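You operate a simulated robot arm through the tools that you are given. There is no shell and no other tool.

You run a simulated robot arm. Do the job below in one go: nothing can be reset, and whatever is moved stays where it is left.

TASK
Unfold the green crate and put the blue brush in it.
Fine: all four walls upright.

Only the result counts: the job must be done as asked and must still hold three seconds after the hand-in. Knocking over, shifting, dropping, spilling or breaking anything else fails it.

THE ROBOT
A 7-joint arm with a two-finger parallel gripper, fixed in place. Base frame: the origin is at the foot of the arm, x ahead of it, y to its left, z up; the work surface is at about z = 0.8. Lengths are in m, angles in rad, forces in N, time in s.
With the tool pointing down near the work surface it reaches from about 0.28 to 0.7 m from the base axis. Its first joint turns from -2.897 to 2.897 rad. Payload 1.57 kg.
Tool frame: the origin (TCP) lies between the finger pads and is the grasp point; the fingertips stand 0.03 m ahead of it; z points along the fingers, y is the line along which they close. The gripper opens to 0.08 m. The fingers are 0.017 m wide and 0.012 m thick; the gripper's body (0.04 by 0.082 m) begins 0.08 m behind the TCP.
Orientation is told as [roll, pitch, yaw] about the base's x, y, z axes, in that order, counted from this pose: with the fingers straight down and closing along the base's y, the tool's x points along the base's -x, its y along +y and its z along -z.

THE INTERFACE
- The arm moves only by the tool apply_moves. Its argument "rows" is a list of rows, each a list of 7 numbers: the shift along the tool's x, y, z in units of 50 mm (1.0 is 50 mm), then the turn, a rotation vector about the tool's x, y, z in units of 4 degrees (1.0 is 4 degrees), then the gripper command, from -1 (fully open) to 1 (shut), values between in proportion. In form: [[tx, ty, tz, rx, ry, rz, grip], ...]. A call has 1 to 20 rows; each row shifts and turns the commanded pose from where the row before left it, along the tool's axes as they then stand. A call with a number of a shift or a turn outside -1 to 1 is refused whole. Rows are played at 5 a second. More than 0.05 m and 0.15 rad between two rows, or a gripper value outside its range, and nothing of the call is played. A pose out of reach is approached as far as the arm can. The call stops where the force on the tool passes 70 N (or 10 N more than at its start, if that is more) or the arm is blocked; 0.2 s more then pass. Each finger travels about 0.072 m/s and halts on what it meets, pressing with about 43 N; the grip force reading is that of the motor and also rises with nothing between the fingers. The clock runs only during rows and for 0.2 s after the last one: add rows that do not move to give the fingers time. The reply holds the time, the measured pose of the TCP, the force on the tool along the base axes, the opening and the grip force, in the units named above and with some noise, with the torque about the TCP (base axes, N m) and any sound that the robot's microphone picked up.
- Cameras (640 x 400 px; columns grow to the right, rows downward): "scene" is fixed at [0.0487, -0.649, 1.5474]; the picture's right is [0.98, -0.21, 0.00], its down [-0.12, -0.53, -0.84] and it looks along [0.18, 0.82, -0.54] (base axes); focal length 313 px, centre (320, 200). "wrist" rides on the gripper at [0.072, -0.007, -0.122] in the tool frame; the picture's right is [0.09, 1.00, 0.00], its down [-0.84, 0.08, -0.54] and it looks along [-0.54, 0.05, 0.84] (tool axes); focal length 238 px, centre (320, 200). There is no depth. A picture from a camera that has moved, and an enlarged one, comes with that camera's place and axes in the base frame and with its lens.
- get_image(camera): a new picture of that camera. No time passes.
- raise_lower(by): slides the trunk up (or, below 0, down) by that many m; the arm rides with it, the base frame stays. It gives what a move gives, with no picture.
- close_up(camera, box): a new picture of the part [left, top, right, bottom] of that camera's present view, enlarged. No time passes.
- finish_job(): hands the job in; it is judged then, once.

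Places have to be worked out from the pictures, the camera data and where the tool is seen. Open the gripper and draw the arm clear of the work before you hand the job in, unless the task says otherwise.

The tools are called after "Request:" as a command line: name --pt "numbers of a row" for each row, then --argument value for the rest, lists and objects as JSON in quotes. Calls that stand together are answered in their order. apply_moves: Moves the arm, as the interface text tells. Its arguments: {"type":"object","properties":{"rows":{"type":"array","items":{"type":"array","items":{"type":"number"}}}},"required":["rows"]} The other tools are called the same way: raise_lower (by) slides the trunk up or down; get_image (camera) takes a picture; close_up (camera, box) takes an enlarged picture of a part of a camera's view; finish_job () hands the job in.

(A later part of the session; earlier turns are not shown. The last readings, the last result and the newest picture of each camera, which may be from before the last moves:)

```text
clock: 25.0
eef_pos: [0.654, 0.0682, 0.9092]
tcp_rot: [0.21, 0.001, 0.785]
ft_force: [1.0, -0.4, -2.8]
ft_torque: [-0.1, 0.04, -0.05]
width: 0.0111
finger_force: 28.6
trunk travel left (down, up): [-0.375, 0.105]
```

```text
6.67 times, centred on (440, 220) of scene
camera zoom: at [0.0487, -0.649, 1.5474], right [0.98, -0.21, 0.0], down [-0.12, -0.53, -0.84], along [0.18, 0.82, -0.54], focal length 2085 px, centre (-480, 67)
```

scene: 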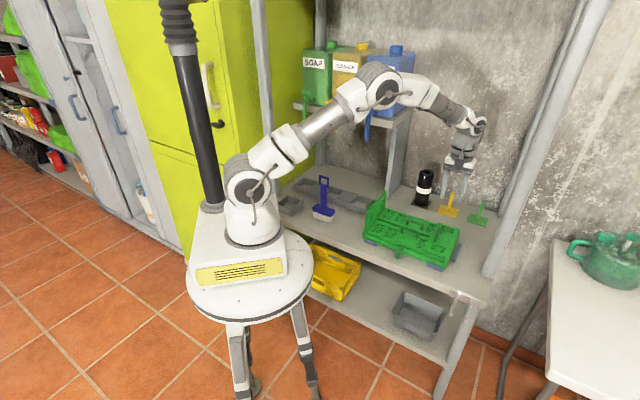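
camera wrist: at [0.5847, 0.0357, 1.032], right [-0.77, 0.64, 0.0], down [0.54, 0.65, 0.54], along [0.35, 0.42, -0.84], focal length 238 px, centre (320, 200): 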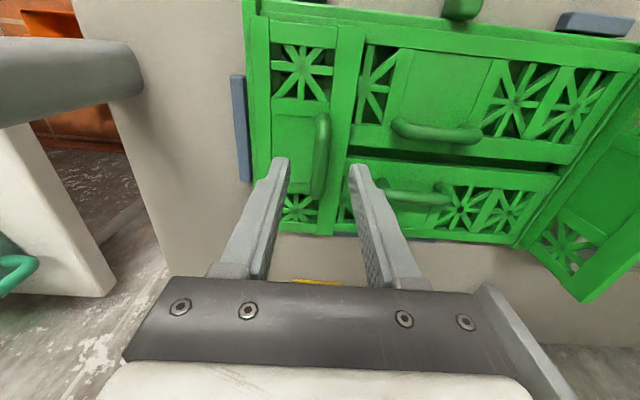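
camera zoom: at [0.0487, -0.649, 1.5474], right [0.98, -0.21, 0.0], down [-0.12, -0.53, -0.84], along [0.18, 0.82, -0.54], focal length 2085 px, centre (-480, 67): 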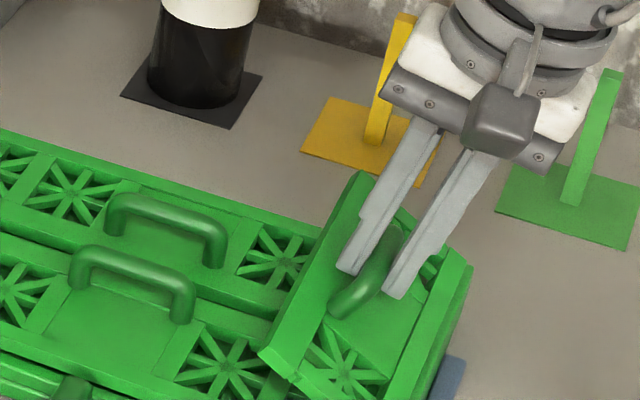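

The wall is lifting; the whole crate slid a few mm toward its chock. I continue the arc to about 70°.

Request:
apply_moves --pt "0 -0.203 -0.104 -0.75 0 0 1" --pt "0 -0.212 -0.082 -0.75 0 0 1" --pt "0 -0.223 -0.058 -0.75 0 0 1"

Request:
close_up --camera "scene" --box '[400, 190, 480, 250]'

```text
clock: 25.8
eef_pos: [0.6494, 0.0501, 0.9191]
tcp_rot: [0.368, 0.004, 0.796]
ft_force: [0.2, 0.1, -0.8]
ft_torque: [0.0, 0.0, 0.0]
width: 0.0159
finger_force: 0.1
out of reach, approached as far as the arm can: row 3
trunk travel left (down, up): [-0.375, 0.105]
```

```text
6.67 times, centred on (440, 220) of scene
camera zoom: at [0.0487, -0.649, 1.5474], right [0.98, -0.21, 0.0], down [-0.12, -0.53, -0.84], along [0.18, 0.82, -0.54], focal length 2085 px, centre (-480, 67)
```

zoom: 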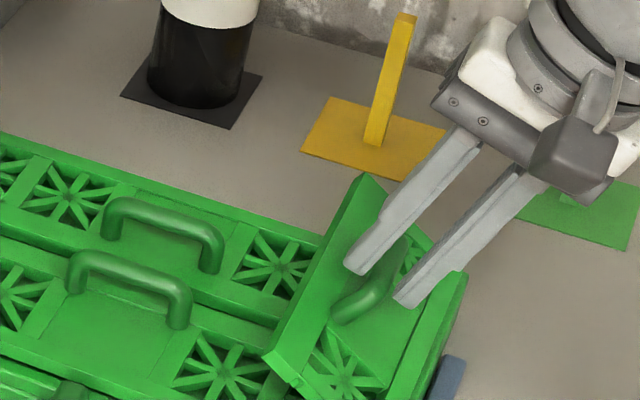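

The arm hit its reach limit with the outward tilt and lost the bar, but the wall seems to stay propped at an angle. I look from the wrist before moving.

Request:
get_image --camera "wrist"

Request:
close_up --camera "scene" --box '[420, 200, 468, 240]'

Request:
get_image --camera "scene"

```text
taken
camera wrist: at [0.6363, -0.0366, 1.0305], right [-0.73, 0.58, 0.36], down [0.67, 0.51, 0.53], along [0.13, 0.63, -0.77], focal length 238 px, centre (320, 200)
```

wrist: 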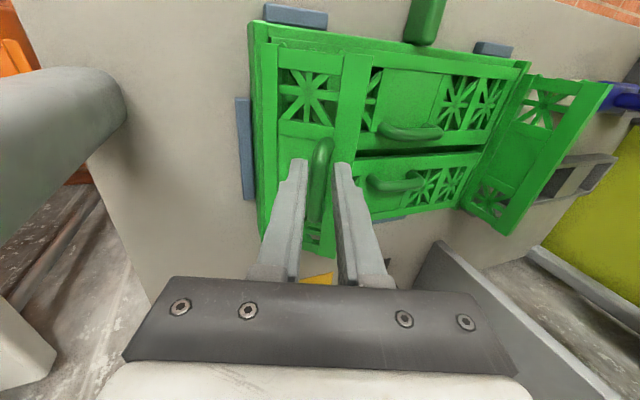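

```text
10.00 times, centred on (444, 220) of scene
camera zoom: at [0.0487, -0.649, 1.5474], right [0.98, -0.21, 0.0], down [-0.12, -0.53, -0.84], along [0.18, 0.82, -0.54], focal length 3128 px, centre (-920, 0)
```

zoom: 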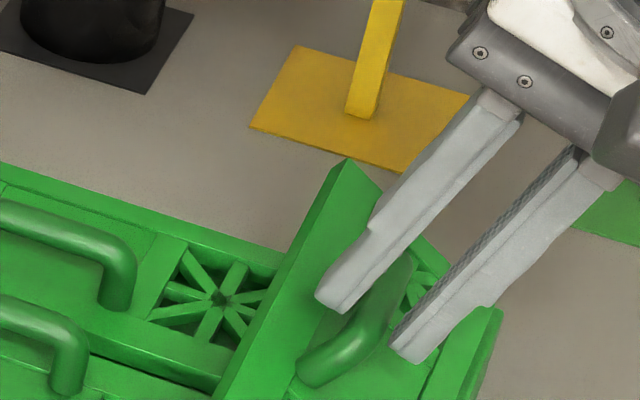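

```text
taken
```

scene: 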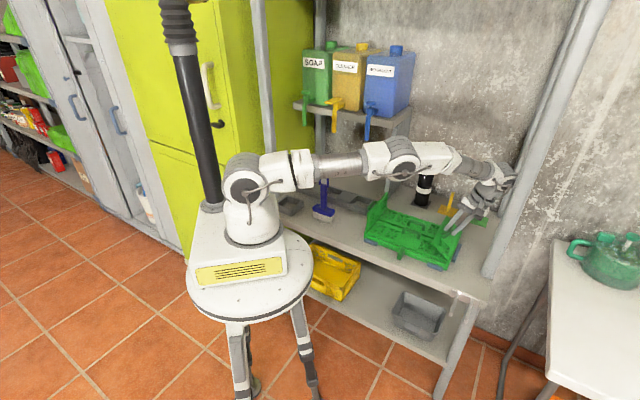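

The hinges evidently hold by friction, as the wall stays at about 35–40°. I open, pull the commanded pose back inside reach, rise and level the tool.

Request:
apply_moves --pt "0.326 0.668 -0.334 0 0 0 0.3" --pt "0 0 -0.6 0 0 0 0" --pt "0 0 -0.6 0.9 0 0 0" --pt "0 0 -0.6 0.9 0 0 0" --pt "0 0 0 0.9 0 0 0" --pt "0 0 0 0.9 0 0 0" --pt "0 0 0 0.9 0 0 0" --pt "0 0 0 0.75 0 0 0" --pt "0 0 0 0 0 0 0"

Request:
get_image --camera "wrist"

Request:
close_up --camera "scene" --box '[360, 170, 488, 280]'

```text
clock: 27.8
eef_pos: [0.646, 0.0259, 1.0309]
tcp_rot: [-0.003, 0.0, 0.787]
ft_force: [0.0, -0.4, 0.1]
ft_torque: [0.02, 0.01, 0.03]
width: 0.0399
finger_force: 0.0
trunk travel left (down, up): [-0.375, 0.105]
```

```text
taken
camera wrist: at [0.5995, -0.0284, 1.1536], right [-0.77, 0.64, 0.0], down [0.54, 0.65, 0.54], along [0.35, 0.42, -0.84], focal length 238 px, centre (320, 200)
```

wrist: 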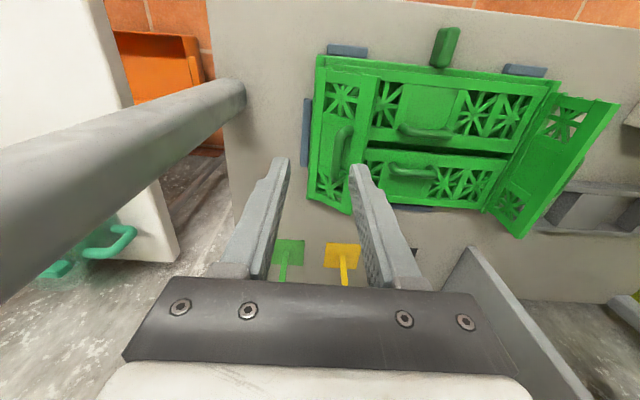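

```text
3.64 times, centred on (424, 225) of scene
camera zoom: at [0.0487, -0.649, 1.5474], right [0.98, -0.21, 0.0], down [-0.12, -0.53, -0.84], along [0.18, 0.82, -0.54], focal length 1137 px, centre (-58, 109)
```

zoom: 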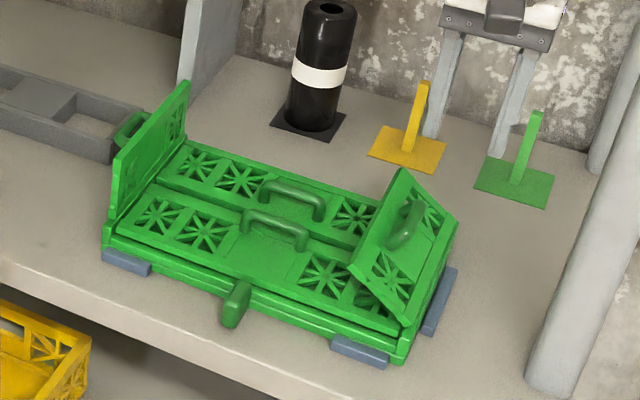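

The wall stays at about 45° on its own. I'll finish it by pushing from inside: closed fingers, vertical, entering near the crate middle at tip height about 0.865 and moving outward.

Request:
apply_moves --pt "-0.236 0.641 0 0 0 0 1" --pt "-0.236 0.641 0 0 0 0 1" --pt "-0.236 0.641 0 0 0 0 1" --pt "0 0 0.9 0 0 0 1" --pt "0 0 0.7 0 0 0 1" --pt "0 0 0 0 0 0 1"

Request:
get_image --camera "wrist"

Request:
close_up --camera "scene" --box '[360, 170, 488, 280]'

```text
clock: 29.2
eef_pos: [0.6029, 0.1214, 0.9521]
tcp_rot: [-0.002, 0.0, 0.785]
ft_force: [0.0, 0.1, -0.3]
ft_torque: [0.02, 0.03, 0.0]
width: 0.0
finger_force: 21.5
trunk travel left (down, up): [-0.375, 0.105]
```

```text
taken
camera wrist: at [0.5568, 0.0665, 1.0739], right [-0.77, 0.64, 0.0], down [0.54, 0.65, 0.54], along [0.35, 0.42, -0.84], focal length 238 px, centre (320, 200)
```

wrist: 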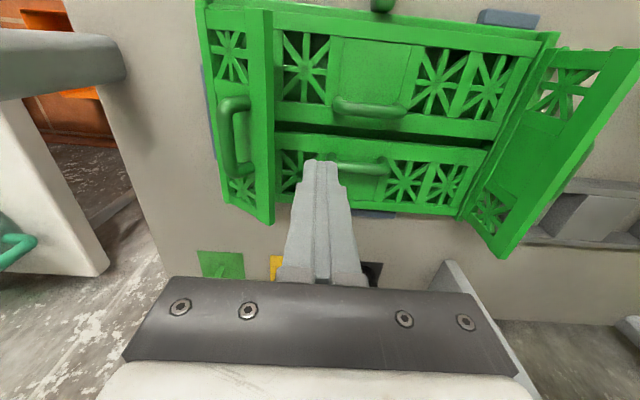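

```text
3.64 times, centred on (424, 225) of scene
camera zoom: at [0.0487, -0.649, 1.5474], right [0.98, -0.21, 0.0], down [-0.12, -0.53, -0.84], along [0.18, 0.82, -0.54], focal length 1137 px, centre (-58, 109)
```

zoom: 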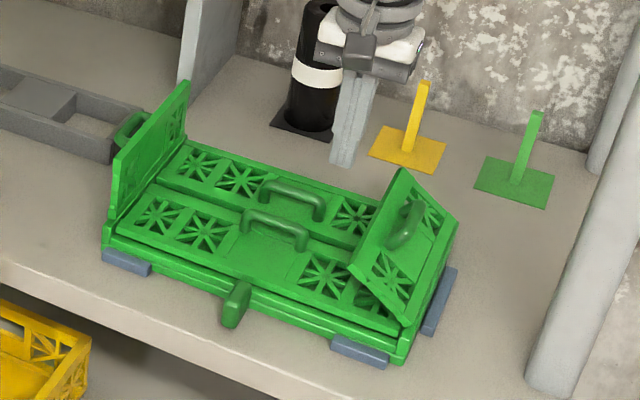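

Fingers are positioned inside of the leaning wall and clear of the long handles. I lower to tip z≈0.865 and begin pushing outward 50 mm.

Request:
apply_moves --pt "0 0 0.57 0 0 0 1" --pt "0 0 0.57 0 0 0 1" --pt "0 -0.33 0 0 0 0 1" --pt "0 -0.33 0 0 0 0 1" --pt "0 -0.33 0 0 0 0 1"

Request:
get_image --camera "wrist"

Request:
close_up --camera "scene" --box '[360, 170, 488, 280]'

```text
clock: 30.4
eef_pos: [0.6384, 0.0818, 0.8981]
tcp_rot: [-0.016, -0.005, 0.785]
ft_force: [1.0, -2.2, -0.2]
ft_torque: [0.24, 0.06, 0.03]
width: 0.0003
finger_force: 21.3
trunk travel left (down, up): [-0.375, 0.105]
```

```text
taken
camera wrist: at [0.591, 0.027, 1.0188], right [-0.77, 0.64, -0.02], down [0.53, 0.65, 0.55], along [0.36, 0.41, -0.84], focal length 238 px, centre (320, 200)
```

wrist: 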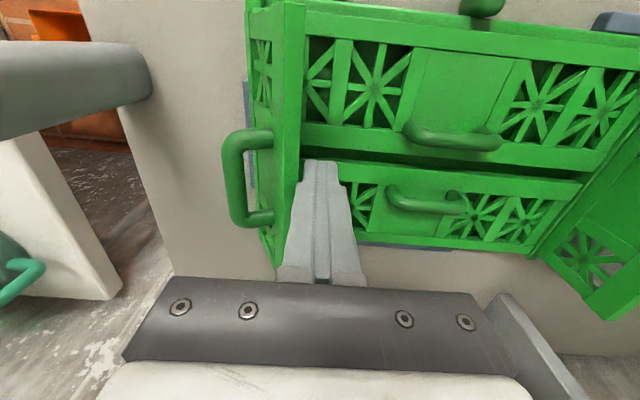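

```text
3.64 times, centred on (424, 225) of scene
camera zoom: at [0.0487, -0.649, 1.5474], right [0.98, -0.21, 0.0], down [-0.12, -0.53, -0.84], along [0.18, 0.82, -0.54], focal length 1137 px, centre (-58, 109)
```

zoom: 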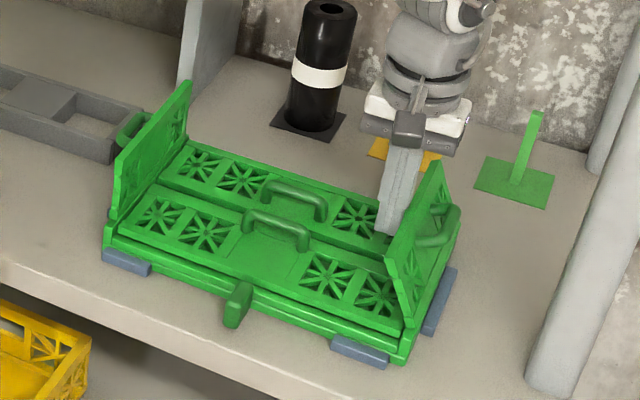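

The wall is now around 70°. I push another 15 mm outward.

Request:
apply_moves --pt "0 -0.15 0 0 0 0 1" --pt "0 -0.15 0 0 0 0 1" --pt "0 0 0 0 0 0 1"

Request:
close_up --camera "scene" --box '[360, 170, 488, 280]'

Request:
close_up --camera "scene" --box '[425, 205, 473, 265]'

```text
clock: 31.2
eef_pos: [0.6475, 0.0735, 0.8974]
tcp_rot: [-0.005, -0.003, 0.785]
ft_force: [-14.7, -3.2, 26.4]
ft_torque: [-0.26, -0.36, -0.2]
width: 0.0002
finger_force: 21.0
trunk travel left (down, up): [-0.375, 0.105]
```

```text
3.64 times, centred on (424, 225) of scene
camera zoom: at [0.0487, -0.649, 1.5474], right [0.98, -0.21, 0.0], down [-0.12, -0.53, -0.84], along [0.18, 0.82, -0.54], focal length 1137 px, centre (-58, 109)
```

zoom: 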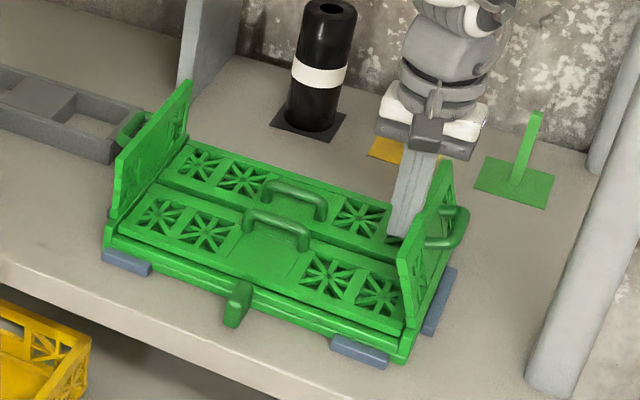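

```text
6.67 times, centred on (449, 235) of scene
camera zoom: at [0.0487, -0.649, 1.5474], right [0.98, -0.21, 0.0], down [-0.12, -0.53, -0.84], along [0.18, 0.82, -0.54], focal length 2085 px, centre (-540, -33)
```

zoom: 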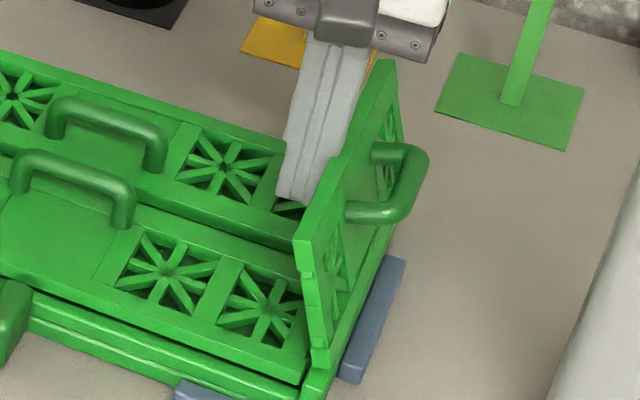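

The wall is at about 70°; the upward force suggests the fingertip caught a ledge of the panel. I raise 12 mm and continue pushing outward.

Request:
apply_moves --pt "0 0 -0.24 0 0 0 1" --pt "0 -0.12 0 0 0 0 1" --pt "0 -0.12 0 0 0 0 1" --pt "0 0 0 0 0 0 1"

Request:
close_up --camera "scene" --box '[425, 205, 473, 265]'

```text
clock: 32.2
eef_pos: [0.6558, 0.0658, 0.9078]
tcp_rot: [-0.001, 0.001, 0.785]
ft_force: [0.2, 0.6, -0.8]
ft_torque: [0.0, 0.0, 0.02]
width: 0.0003
finger_force: 21.7
trunk travel left (down, up): [-0.375, 0.105]
```

```text
6.67 times, centred on (449, 235) of scene
camera zoom: at [0.0487, -0.649, 1.5474], right [0.98, -0.21, 0.0], down [-0.12, -0.53, -0.84], along [0.18, 0.82, -0.54], focal length 2085 px, centre (-540, -33)
```

zoom: 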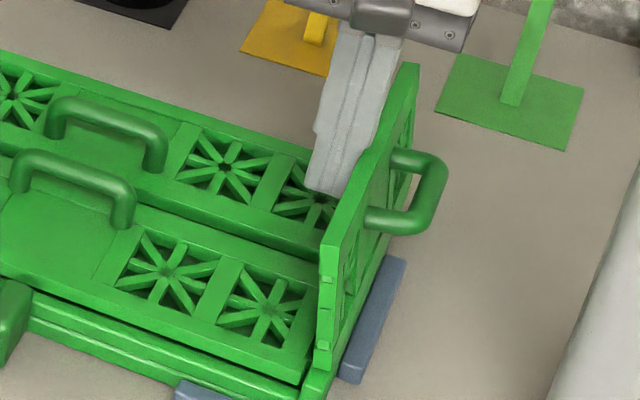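

About 10° remains to vertical and forces are negligible. I push another 10 mm in small steps.

Request:
apply_moves --pt "0 -0.1 0 0 0 0 1" --pt "0 -0.1 0 0 0 0 1" --pt "0 0 0 0 0 0 1"

Request:
close_up --camera "scene" --box '[425, 205, 473, 265]'

```text
clock: 33.0
eef_pos: [0.6639, 0.0602, 0.9071]
tcp_rot: [0.0, 0.001, 0.785]
ft_force: [0.4, 0.2, -0.5]
ft_torque: [-0.05, 0.01, -0.01]
width: 0.0
finger_force: 21.5
trunk travel left (down, up): [-0.375, 0.105]
```

```text
6.67 times, centred on (449, 235) of scene
camera zoom: at [0.0487, -0.649, 1.5474], right [0.98, -0.21, 0.0], down [-0.12, -0.53, -0.84], along [0.18, 0.82, -0.54], focal length 2085 px, centre (-540, -33)
```

zoom: 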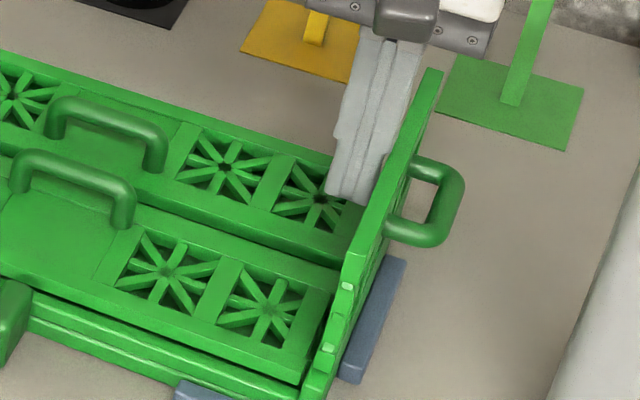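

The edge now matches vertical. I nudge 3 mm more to feel for the stop.

Request:
apply_moves --pt "0 -0.06 0 0 0 0 1" --pt "0 0 0 0 0 0 1"

Request:
close_up --camera "scene" --box '[425, 205, 473, 265]'

```text
clock: 33.6
eef_pos: [0.6643, 0.0576, 0.9081]
tcp_rot: [-0.002, -0.001, 0.786]
ft_force: [-2.5, 2.5, 0.8]
ft_torque: [0.04, 0.05, -0.06]
width: 0.0
finger_force: 21.3
trunk travel left (down, up): [-0.375, 0.105]
```

```text
6.67 times, centred on (449, 235) of scene
camera zoom: at [0.0487, -0.649, 1.5474], right [0.98, -0.21, 0.0], down [-0.12, -0.53, -0.84], along [0.18, 0.82, -0.54], focal length 2085 px, centre (-540, -33)
```

zoom: 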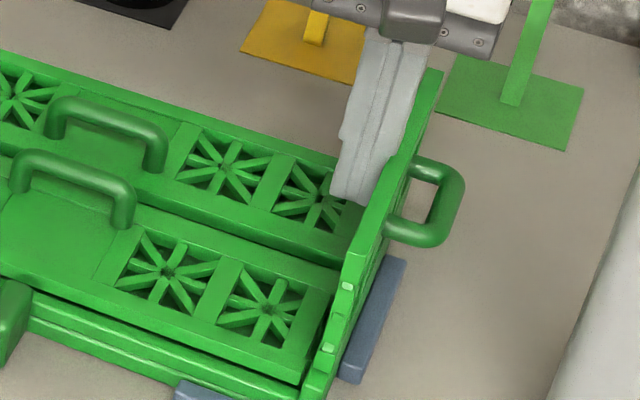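

Contact force rises at the stop, so the wall is at its upright position. I withdraw inward and up and take a look at both short walls and the long handles.

Request:
apply_moves --pt "0 0.3 0 0 0 0 1" --pt "0 0.3 -0.3 0 0 0 1" --pt "0 0.2 -0.8 0 0 0 1" --pt "0 0.2 -0.8 0 0 0 1" --pt "0 0.2 -0.8 0 0 0 1"

Request:
get_image --camera "wrist"

Request:
close_up --camera "scene" --box '[355, 190, 475, 275]'

```text
clock: 34.8
eef_pos: [0.6246, 0.098, 1.0405]
tcp_rot: [-0.001, 0.001, 0.788]
ft_force: [0.4, -0.1, -0.9]
ft_torque: [0.01, 0.02, 0.0]
width: 0.0
finger_force: 21.1
trunk travel left (down, up): [-0.375, 0.105]
```

```text
taken
camera wrist: at [0.5792, 0.043, 1.1624], right [-0.77, 0.64, 0.0], down [0.54, 0.65, 0.54], along [0.35, 0.42, -0.84], focal length 238 px, centre (320, 200)
```

wrist: 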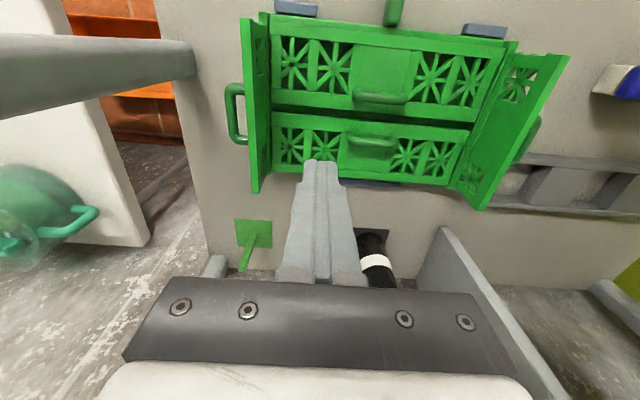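

```text
4.71 times, centred on (415, 232) of scene
camera zoom: at [0.0487, -0.649, 1.5474], right [0.98, -0.21, 0.0], down [-0.12, -0.53, -0.84], along [0.18, 0.82, -0.54], focal length 1472 px, centre (-127, 47)
```

zoom: 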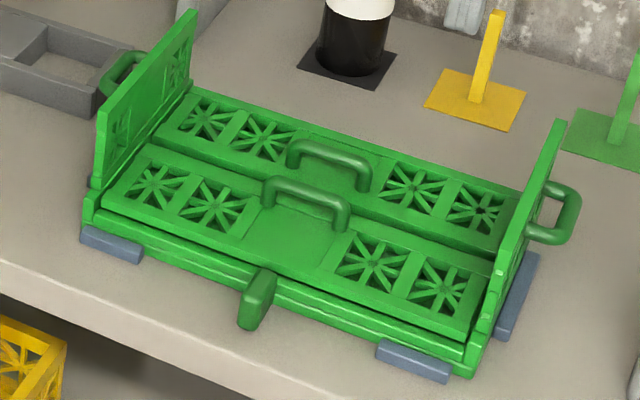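

Both short walls stand. Next the long walls; I enlarge the gap between them to see whether one overlaps the other, and look at the tab.

Request:
close_up --camera "scene" --box '[372, 210, 420, 240]'

Request:
close_up --camera "scene" --box '[390, 235, 454, 275]'

Request:
close_up --camera "wrist" --box '[250, 10, 530, 185]'

```text
13.33 times, centred on (396, 225) of scene
camera zoom: at [0.0487, -0.649, 1.5474], right [0.98, -0.21, 0.0], down [-0.12, -0.53, -0.84], along [0.18, 0.82, -0.54], focal length 4170 px, centre (-693, -133)
```

zoom: 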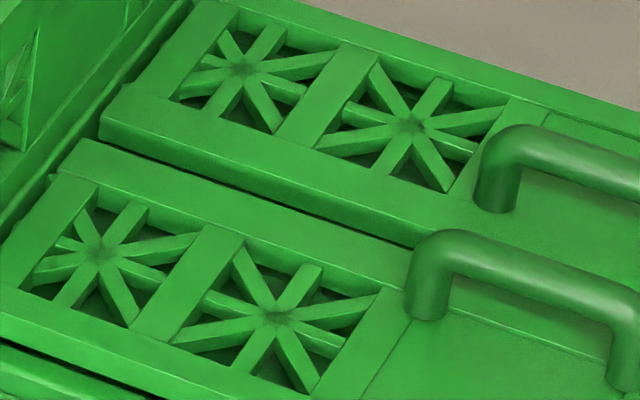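

```text
10.00 times, centred on (422, 255) of scene
camera zoom: at [0.0487, -0.649, 1.5474], right [0.98, -0.21, 0.0], down [-0.12, -0.53, -0.84], along [0.18, 0.82, -0.54], focal length 3128 px, centre (-700, -350)
```

zoom: 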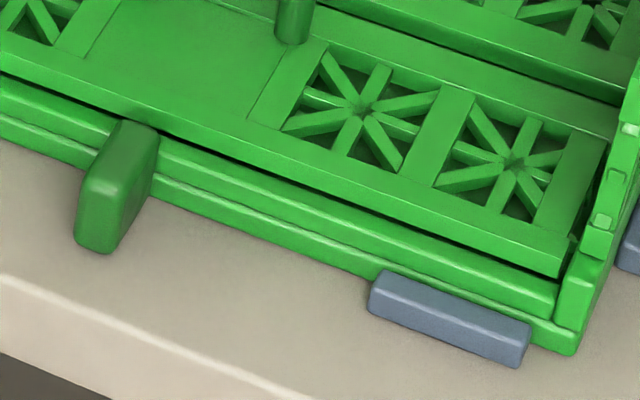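

```text
2.29 times, centred on (390, 98) of wrist
camera zoom: at [0.5792, 0.043, 1.1624], right [-0.77, 0.64, 0.0], down [0.54, 0.65, 0.54], along [0.35, 0.42, -0.84], focal length 545 px, centre (160, 434)
```

zoom: 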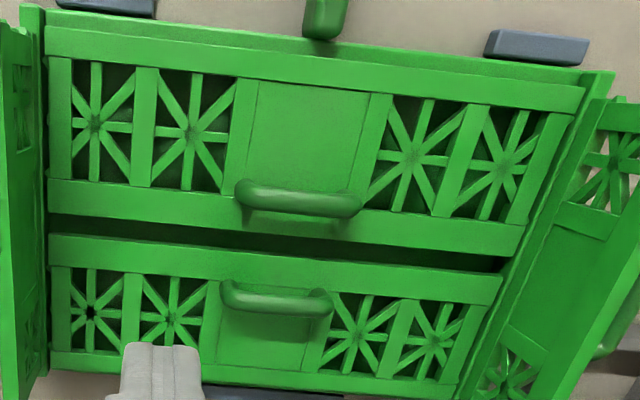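

No overlap: each long panel has its own free edge with a gap between. I turn the tool 90° so that it closes across the long handles.

Request:
apply_moves --pt "0 0 0 0 0 0.97 0.5" --pt "0 0 0 0 0 0.97 0" --pt "0 0 0 0 0 0.97 0" --pt "0 0 0 0 0 0.97 0" --pt "0 0 0 0 0 0.97 0" --pt "0 0 0 0 0 0.97 0" --pt "0 0 0 0 0 0.97 0" --pt "0 0 0 0 0 0.97 0" --pt "0 0 0 0 0 0.97 0" --pt "0 0 0 0 0 0.97 0" --pt "0 0 0 0 0 0.97 0" --pt "0 0 0 0 0 0.97 0" --pt "0 0 0 0 0 0.97 0" --pt "0 0 0 0 0 0.97 0" --pt "0 0 0 0 0 0.97 0" --pt "0 0 0 0 0 0.97 0" --pt "0 0 0 0 0 0.97 0" --pt "0 0 0 0 0 0.97 0" --pt "0 0 0 0 0 0.97 0" --pt "0 0 0 0 0 0.97 0"

Request:
apply_moves --pt "0 0 0 0 0 0.97 0" --pt "0 0 0 0 0 0.97 0" --pt "0 0 0 0 0 0.97 0" --pt "0 0 0 0 0 0.24 0" --pt "0.72 -0.24 0 0 0 0 0" --pt "0.72 -0.24 0 0 0 0 0" --pt "0 0 0 0 0 0 0"

Request:
get_image --camera "wrist"

Request:
get_image --camera "scene"

```text
clock: 39.0
eef_pos: [0.6236, 0.0998, 1.0424]
tcp_rot: [0.0, -0.002, -0.571]
ft_force: [1.2, -0.6, 0.3]
ft_torque: [0.04, 0.01, -0.02]
width: 0.0397
finger_force: 0.1
trunk travel left (down, up): [-0.375, 0.105]
```

```text
clock: 40.6
eef_pos: [0.5543, 0.1347, 1.0422]
tcp_rot: [0.0, -0.002, -0.787]
ft_force: [-0.6, -0.2, 0.1]
ft_torque: [0.01, 0.01, -0.01]
width: 0.0397
finger_force: 0.1
trunk travel left (down, up): [-0.375, 0.105]
```

```text
taken
camera wrist: at [0.4996, 0.181, 1.1639], right [0.64, 0.77, 0.0], down [0.64, -0.54, 0.54], along [0.42, -0.35, -0.84], focal length 238 px, centre (320, 200)
```

wrist: 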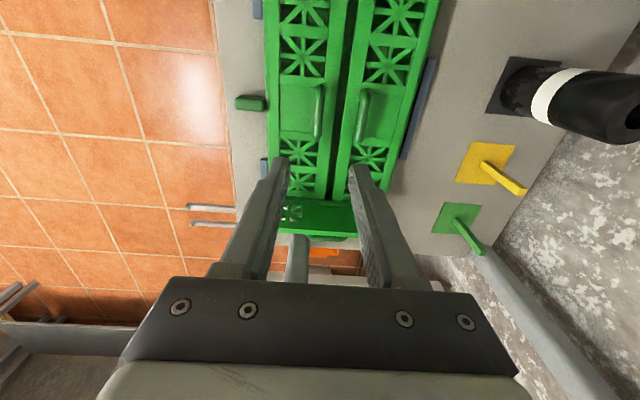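

```text
taken
```

scene: 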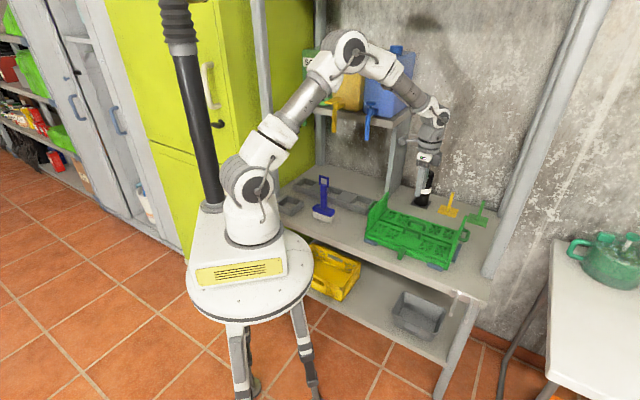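

Near handle at about (0.553, 0.134), just under the gripper. I descend to a low hover to refine.

Request:
apply_moves --pt "0 0 0.9 0 0 0 0" --pt "0 0 0.9 0 0 0 0" --pt "0 0 0.8 0 0 0 0" --pt "0 0 0 0 0 0 0"

Request:
get_image --camera "wrist"

Request:
close_up --camera "scene" --box '[360, 190, 456, 250]'

```text
clock: 41.6
eef_pos: [0.5526, 0.1331, 0.9148]
tcp_rot: [-0.001, -0.003, -0.79]
ft_force: [-0.1, 0.4, -1.0]
ft_torque: [0.01, 0.0, 0.01]
width: 0.04
finger_force: 0.1
trunk travel left (down, up): [-0.375, 0.105]
```

```text
taken
camera wrist: at [0.4991, 0.1792, 1.0354], right [0.64, 0.77, 0.0], down [0.64, -0.54, 0.54], along [0.42, -0.35, -0.84], focal length 238 px, centre (320, 200)
```

wrist: 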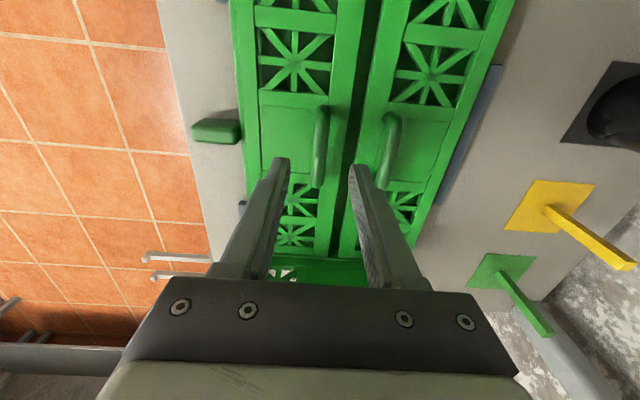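

```text
6.67 times, centred on (408, 220) of scene
camera zoom: at [0.0487, -0.649, 1.5474], right [0.98, -0.21, 0.0], down [-0.12, -0.53, -0.84], along [0.18, 0.82, -0.54], focal length 2085 px, centre (-267, 67)
```

zoom: 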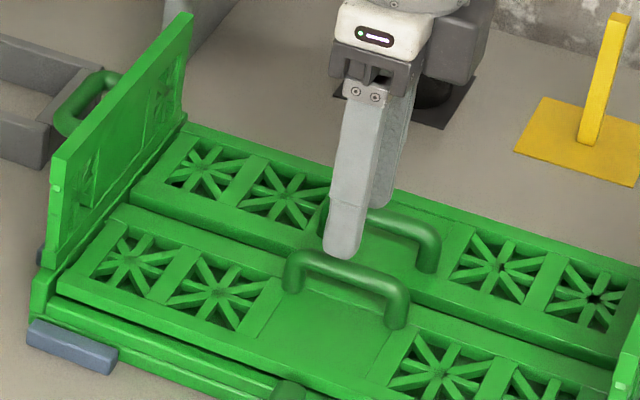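

The bar is centred between the fingers laterally. I descend to TCP z≈0.876 with a 5 mm along-bar correction and grip.

Request:
apply_moves --pt "0.1 0 0.4 0 0 0 0" --pt "0 0 0.38 0 0 0 0" --pt "0 0 0 0 0 0 0" --pt "0 0 0 0 0 0 1" --pt "0 0 0 0 0 0 1" --pt "0 0 0 0 0 0 1"

Request:
get_image --camera "wrist"

Request:
close_up --camera "scene" --box '[360, 190, 456, 250]'

```text
clock: 43.0
eef_pos: [0.5511, 0.1371, 0.8725]
tcp_rot: [0.001, -0.001, -0.788]
ft_force: [-0.1, -0.5, 0.0]
ft_torque: [0.0, 0.09, 0.02]
width: 0.0111
finger_force: 28.9
trunk travel left (down, up): [-0.375, 0.105]
```

```text
taken
camera wrist: at [0.4969, 0.183, 0.9944], right [0.64, 0.77, 0.0], down [0.64, -0.54, 0.54], along [0.42, -0.35, -0.84], focal length 238 px, centre (320, 200)
```

wrist: 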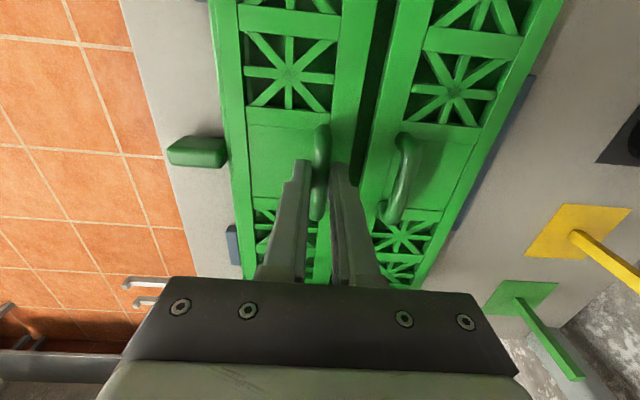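

```text
6.67 times, centred on (408, 220) of scene
camera zoom: at [0.0487, -0.649, 1.5474], right [0.98, -0.21, 0.0], down [-0.12, -0.53, -0.84], along [0.18, 0.82, -0.54], focal length 2085 px, centre (-267, 67)
```

zoom: 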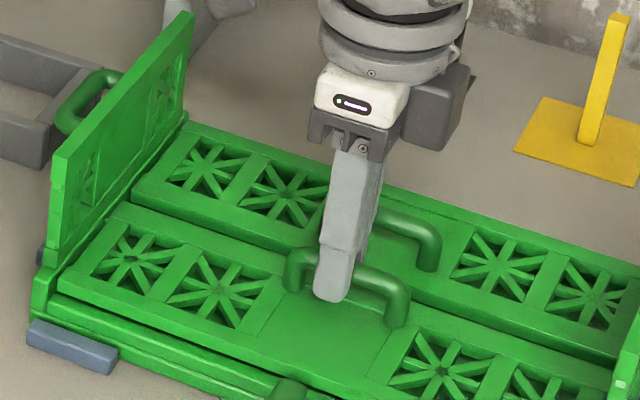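

Held. I lift the near wall along its arc toward the robot side, 40° first.

Request:
apply_moves --pt "0 -0.067 -0.086 -0.625 0 0 1" --pt "0 -0.067 -0.086 -0.625 0 0 1" --pt "0 -0.074 -0.082 -0.625 0 0 1" --pt "0 -0.074 -0.082 -0.625 0 0 1" --pt "0 -0.081 -0.075 -0.625 0 0 1" --pt "0 -0.081 -0.075 -0.625 0 0 1" --pt "0 -0.088 -0.07 -0.625 0 0 1" --pt "0 -0.088 -0.07 -0.625 0 0 1"

Request:
close_up --camera "scene" --box '[355, 190, 475, 275]'

Request:
get_image --camera "wrist"

```text
clock: 44.8
eef_pos: [0.5255, 0.1127, 0.9003]
tcp_rot: [0.352, -0.002, -0.788]
ft_force: [2.4, 4.5, 8.2]
ft_torque: [0.51, 0.32, 0.27]
width: 0.0112
finger_force: 28.9
trunk travel left (down, up): [-0.375, 0.105]
```

```text
4.71 times, centred on (415, 232) of scene
camera zoom: at [0.0487, -0.649, 1.5474], right [0.98, -0.21, 0.0], down [-0.12, -0.53, -0.84], along [0.18, 0.82, -0.54], focal length 1472 px, centre (-127, 47)
```

zoom: 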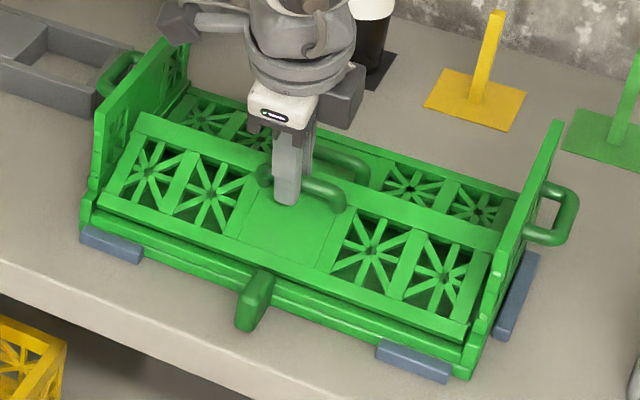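

```text
taken
camera wrist: at [0.4424, 0.1303, 1.0116], right [0.6, 0.73, 0.34], down [0.51, -0.67, 0.54], along [0.62, -0.15, -0.77], focal length 238 px, centre (320, 200)
```

wrist: 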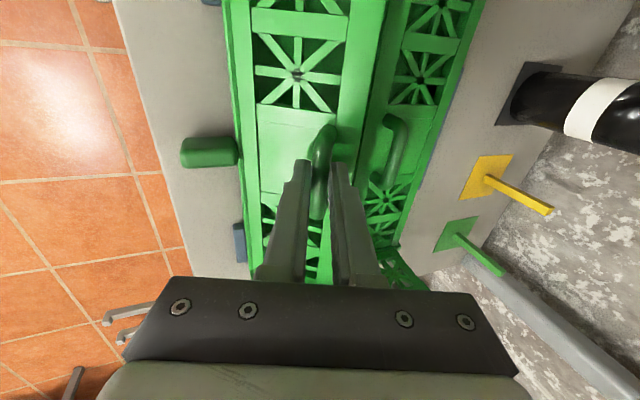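

The wall is rising well. I continue to about 70° with a slight upward bias.

Request:
apply_moves --pt "0 -0.094 -0.084 -0.625 0 0 1" --pt "0 -0.094 -0.074 -0.625 0 0 1" --pt "0 -0.099 -0.067 -0.625 0 0 1" --pt "0 -0.099 -0.067 -0.625 0 0 1" --pt "0 -0.104 -0.058 -0.625 0 0 1" --pt "0 -0.104 -0.058 -0.625 0 0 1"

Request:
close_up --camera "scene" --box '[355, 190, 475, 275]'

Request:
get_image --camera "wrist"

```text
clock: 46.2
eef_pos: [0.5009, 0.0861, 0.9052]
tcp_rot: [0.614, -0.006, -0.789]
ft_force: [7.8, -0.1, 31.6]
ft_torque: [0.62, -0.08, 0.32]
width: 0.011
finger_force: 28.4
trunk travel left (down, up): [-0.375, 0.105]
```

```text
4.71 times, centred on (415, 232) of scene
camera zoom: at [0.0487, -0.649, 1.5474], right [0.98, -0.21, 0.0], down [-0.12, -0.53, -0.84], along [0.18, 0.82, -0.54], focal length 1472 px, centre (-127, 47)
```

zoom: 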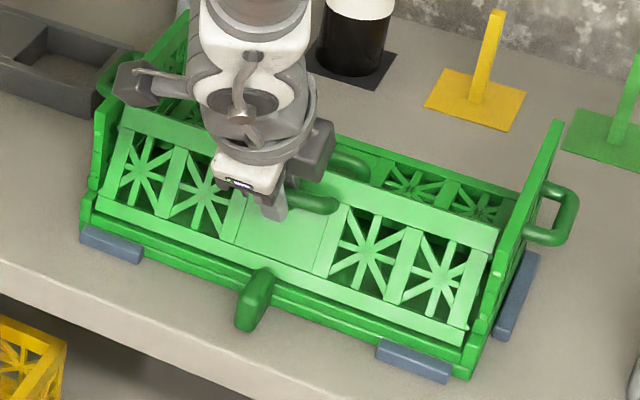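

```text
taken
camera wrist: at [0.3971, 0.0845, 1.0001], right [0.51, 0.64, 0.57], down [0.41, -0.77, 0.49], along [0.76, -0.02, -0.66], focal length 238 px, centre (320, 200)
```

wrist: 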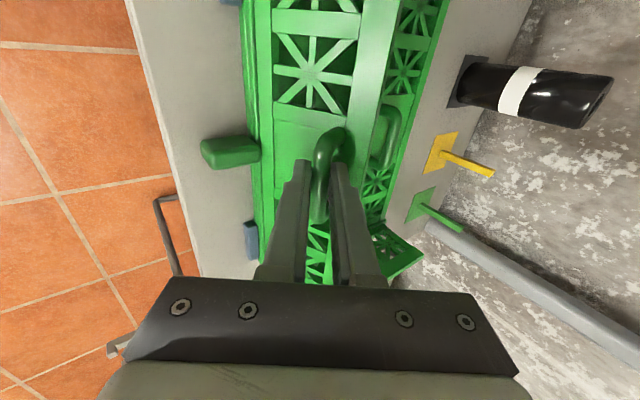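

Force again climbs to 31 N (arc slightly low). I ease back along the tool axis and continue with a larger radius.

Request:
apply_moves --pt "0 0 -0.06 0 0 0 1" --pt "0 -0.106 -0.073 -0.625 0 0 1" --pt "0 -0.106 -0.073 -0.625 0 0 1" --pt "0 0 0 0 0 0 1"

Request:
close_up --camera "scene" --box '[355, 190, 475, 275]'

```text
clock: 47.2
eef_pos: [0.4893, 0.0777, 0.9049]
tcp_rot: [0.697, 0.001, -0.788]
ft_force: [1.3, -1.9, 1.8]
ft_torque: [-0.49, -0.43, -0.44]
width: 0.0112
finger_force: 28.4
trunk travel left (down, up): [-0.375, 0.105]
```

```text
4.71 times, centred on (415, 232) of scene
camera zoom: at [0.0487, -0.649, 1.5474], right [0.98, -0.21, 0.0], down [-0.12, -0.53, -0.84], along [0.18, 0.82, -0.54], focal length 1472 px, centre (-127, 47)
```

zoom: 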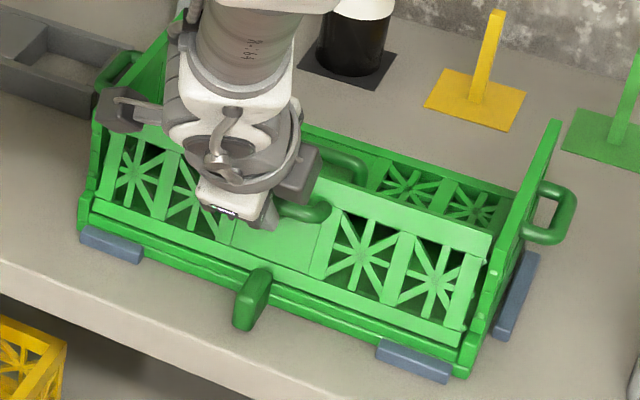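

Low force and the near wall is close to upright. I bring it through the last ~12°.

Request:
apply_moves --pt "0 -0.118 -0.04 -0.625 0 0 1" --pt "0 -0.118 -0.04 -0.625 0 0 1" --pt "0 0 0 0 0 0 1"

Request:
close_up --camera "scene" --box '[355, 190, 475, 275]'

Request:
get_image --camera "wrist"

```text
clock: 48.0
eef_pos: [0.4824, 0.0691, 0.9024]
tcp_rot: [0.787, 0.0, -0.789]
ft_force: [-2.3, -0.7, 13.2]
ft_torque: [0.56, 0.12, 0.52]
width: 0.0113
finger_force: 28.8
trunk travel left (down, up): [-0.375, 0.105]
```

```text
4.71 times, centred on (415, 232) of scene
camera zoom: at [0.0487, -0.649, 1.5474], right [0.98, -0.21, 0.0], down [-0.12, -0.53, -0.84], along [0.18, 0.82, -0.54], focal length 1472 px, centre (-127, 47)
```

zoom: 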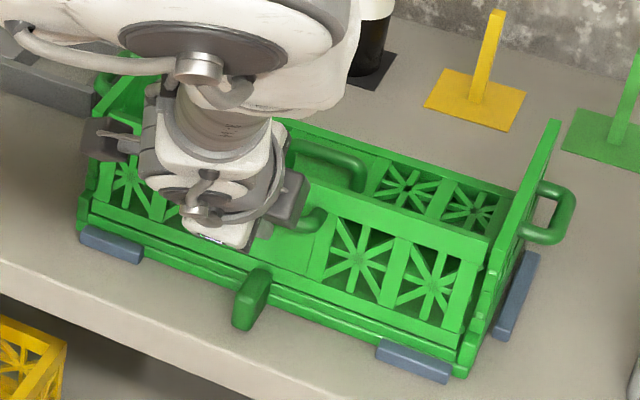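

```text
taken
camera wrist: at [0.3667, 0.0564, 0.9825], right [0.43, 0.56, 0.7], down [0.36, -0.82, 0.44], along [0.83, 0.06, -0.56], focal length 238 px, centre (320, 200)
```

wrist: 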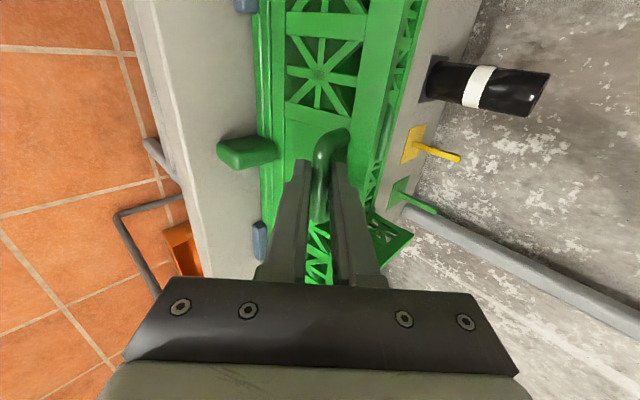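

I enlarge the junction with the short wall to judge the near wall's angle.

Request:
close_up --camera "scene" --box '[425, 215, 473, 275]'

Request:
close_up --camera "scene" --box '[365, 200, 405, 250]'

```text
6.67 times, centred on (449, 245) of scene
camera zoom: at [0.0487, -0.649, 1.5474], right [0.98, -0.21, 0.0], down [-0.12, -0.53, -0.84], along [0.18, 0.82, -0.54], focal length 2085 px, centre (-540, -100)
```

zoom: 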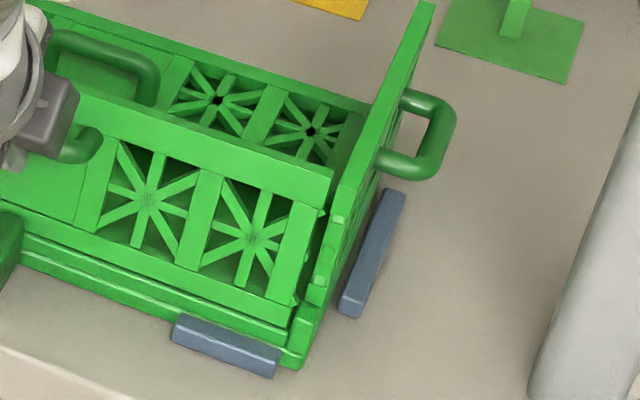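

```text
8.00 times, centred on (385, 225) of scene
camera zoom: at [0.0487, -0.649, 1.5474], right [0.98, -0.21, 0.0], down [-0.12, -0.53, -0.84], along [0.18, 0.82, -0.54], focal length 2502 px, centre (-200, 0)
```

zoom: 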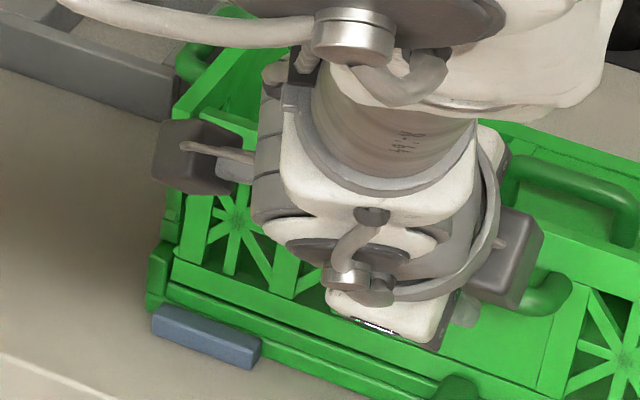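

The near wall looks about 8° short of upright. I give another ~5 mm outward and read the force for the stop.

Request:
apply_moves --pt "0 -0.113 -0.028 0 0 0 1" --pt "0 0 0 0 0 0 1"

Request:
close_up --camera "scene" --box '[425, 215, 473, 275]'

```text
clock: 48.6
eef_pos: [0.4782, 0.0659, 0.8995]
tcp_rot: [0.789, -0.003, -0.786]
ft_force: [-8.5, -1.7, 30.7]
ft_torque: [0.55, -0.28, 0.22]
width: 0.0112
finger_force: 28.8
trunk travel left (down, up): [-0.375, 0.105]
```

```text
6.67 times, centred on (449, 245) of scene
camera zoom: at [0.0487, -0.649, 1.5474], right [0.98, -0.21, 0.0], down [-0.12, -0.53, -0.84], along [0.18, 0.82, -0.54], focal length 2085 px, centre (-540, -100)
```

zoom: 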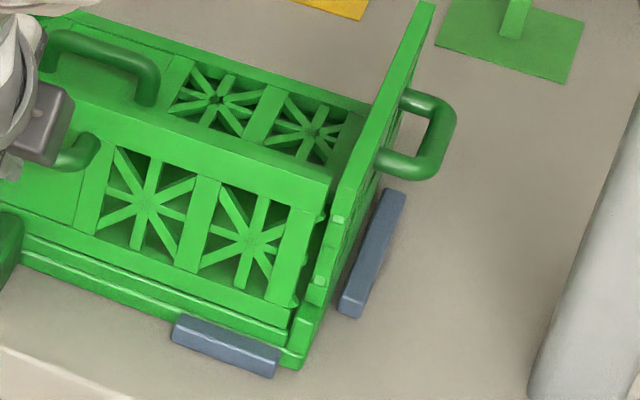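

The up-force is finger jamming rather than a wall stop. I release with the inner finger kept still, back out along the tool axis, then will finish by pushing from inside.

Request:
apply_moves --pt "0 0 -0.04 0 0 0 1" --pt "0 -0.07 0 0 0 0 0.7" --pt "0 -0.07 0 0 0 0 0.4" --pt "0 0 0 0 0 0 0.4" --pt "0 0 -0.35 0 0 0 0.4" --pt "0 0 -0.35 0 0 0 0.4" --pt "0 0 0 0 0 0 0.4"

Request:
get_image --camera "wrist"

Request:
get_image --camera "scene"

```text
clock: 50.2
eef_pos: [0.4573, 0.0432, 0.9191]
tcp_rot: [0.785, 0.001, -0.789]
ft_force: [0.2, 0.3, 0.4]
ft_torque: [-0.01, 0.01, -0.02]
width: 0.0239
finger_force: 0.1
trunk travel left (down, up): [-0.375, 0.105]
```

```text
taken
camera wrist: at [0.3422, 0.0301, 0.9997], right [0.43, 0.56, 0.7], down [0.36, -0.82, 0.44], along [0.83, 0.06, -0.56], focal length 238 px, centre (320, 200)
```

wrist: 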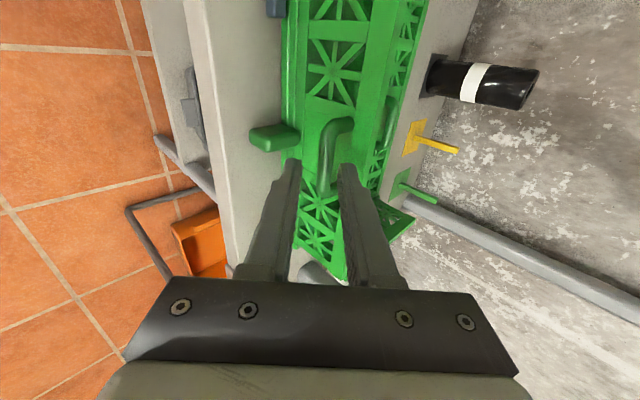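

```text
taken
```

scene: 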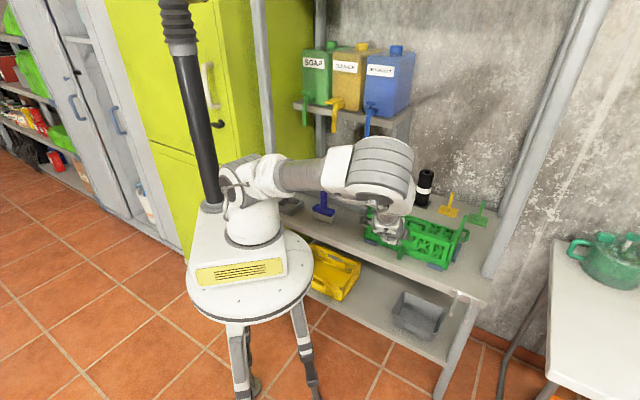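

Released and the near wall remains standing. I rise straight up and level the tool.

Request:
apply_moves --pt "0 0.495 -0.495 0 0 0 0.4" --pt "0 0.495 -0.495 0 0 0 0.4" --pt "0 0.495 -0.495 0 0 0 0.4" --pt "0 0.495 -0.495 0 0 0 0.4" --pt "0 0 0 0.9375 0 0 1" --pt "0 0 0 0.9375 0 0 1" --pt "0 0 0 0.9375 0 0 1" --pt "0 0 0 0.9375 0 0 1" --pt "0 0 0 0.9375 0 0 1" --pt "0 0 0 0.9375 0 0 1" --pt "0 0 0 0.9375 0 0 1" --pt "0 0 0 0.9375 0 0 1" --pt "0 0 0 0.9375 0 0 1" --pt "0 0 0 0.9375 0 0 1" --pt "0 0 0 0.9375 0 0 1" --pt "0 0 0 0.9375 0 0 1"

Request:
get_image --camera "wrist"

Request:
close_up --camera "scene" --box '[355, 190, 475, 275]'

```text
clock: 53.6
eef_pos: [0.4573, 0.044, 1.0595]
tcp_rot: [-0.001, -0.001, -0.788]
ft_force: [-0.8, 0.6, -0.2]
ft_torque: [0.01, 0.02, -0.03]
width: 0.0
finger_force: 21.3
trunk travel left (down, up): [-0.375, 0.105]
```

```text
taken
camera wrist: at [0.4026, 0.0899, 1.1806], right [0.64, 0.77, 0.0], down [0.64, -0.54, 0.54], along [0.42, -0.35, -0.84], focal length 238 px, centre (320, 200)
```

wrist: 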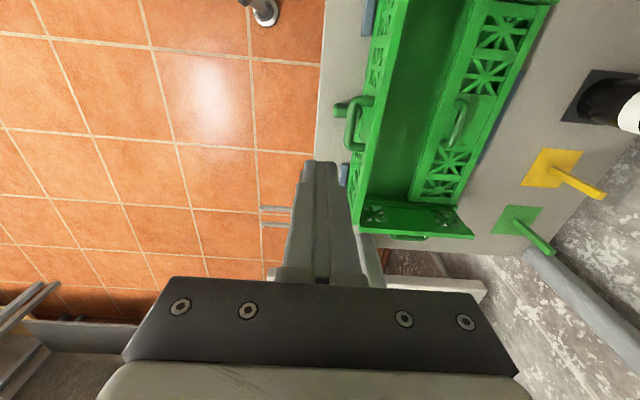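

```text
4.71 times, centred on (415, 232) of scene
camera zoom: at [0.0487, -0.649, 1.5474], right [0.98, -0.21, 0.0], down [-0.12, -0.53, -0.84], along [0.18, 0.82, -0.54], focal length 1472 px, centre (-127, 47)
```

zoom: 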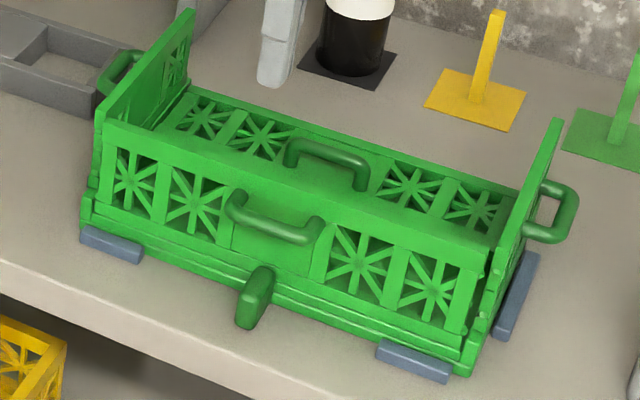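

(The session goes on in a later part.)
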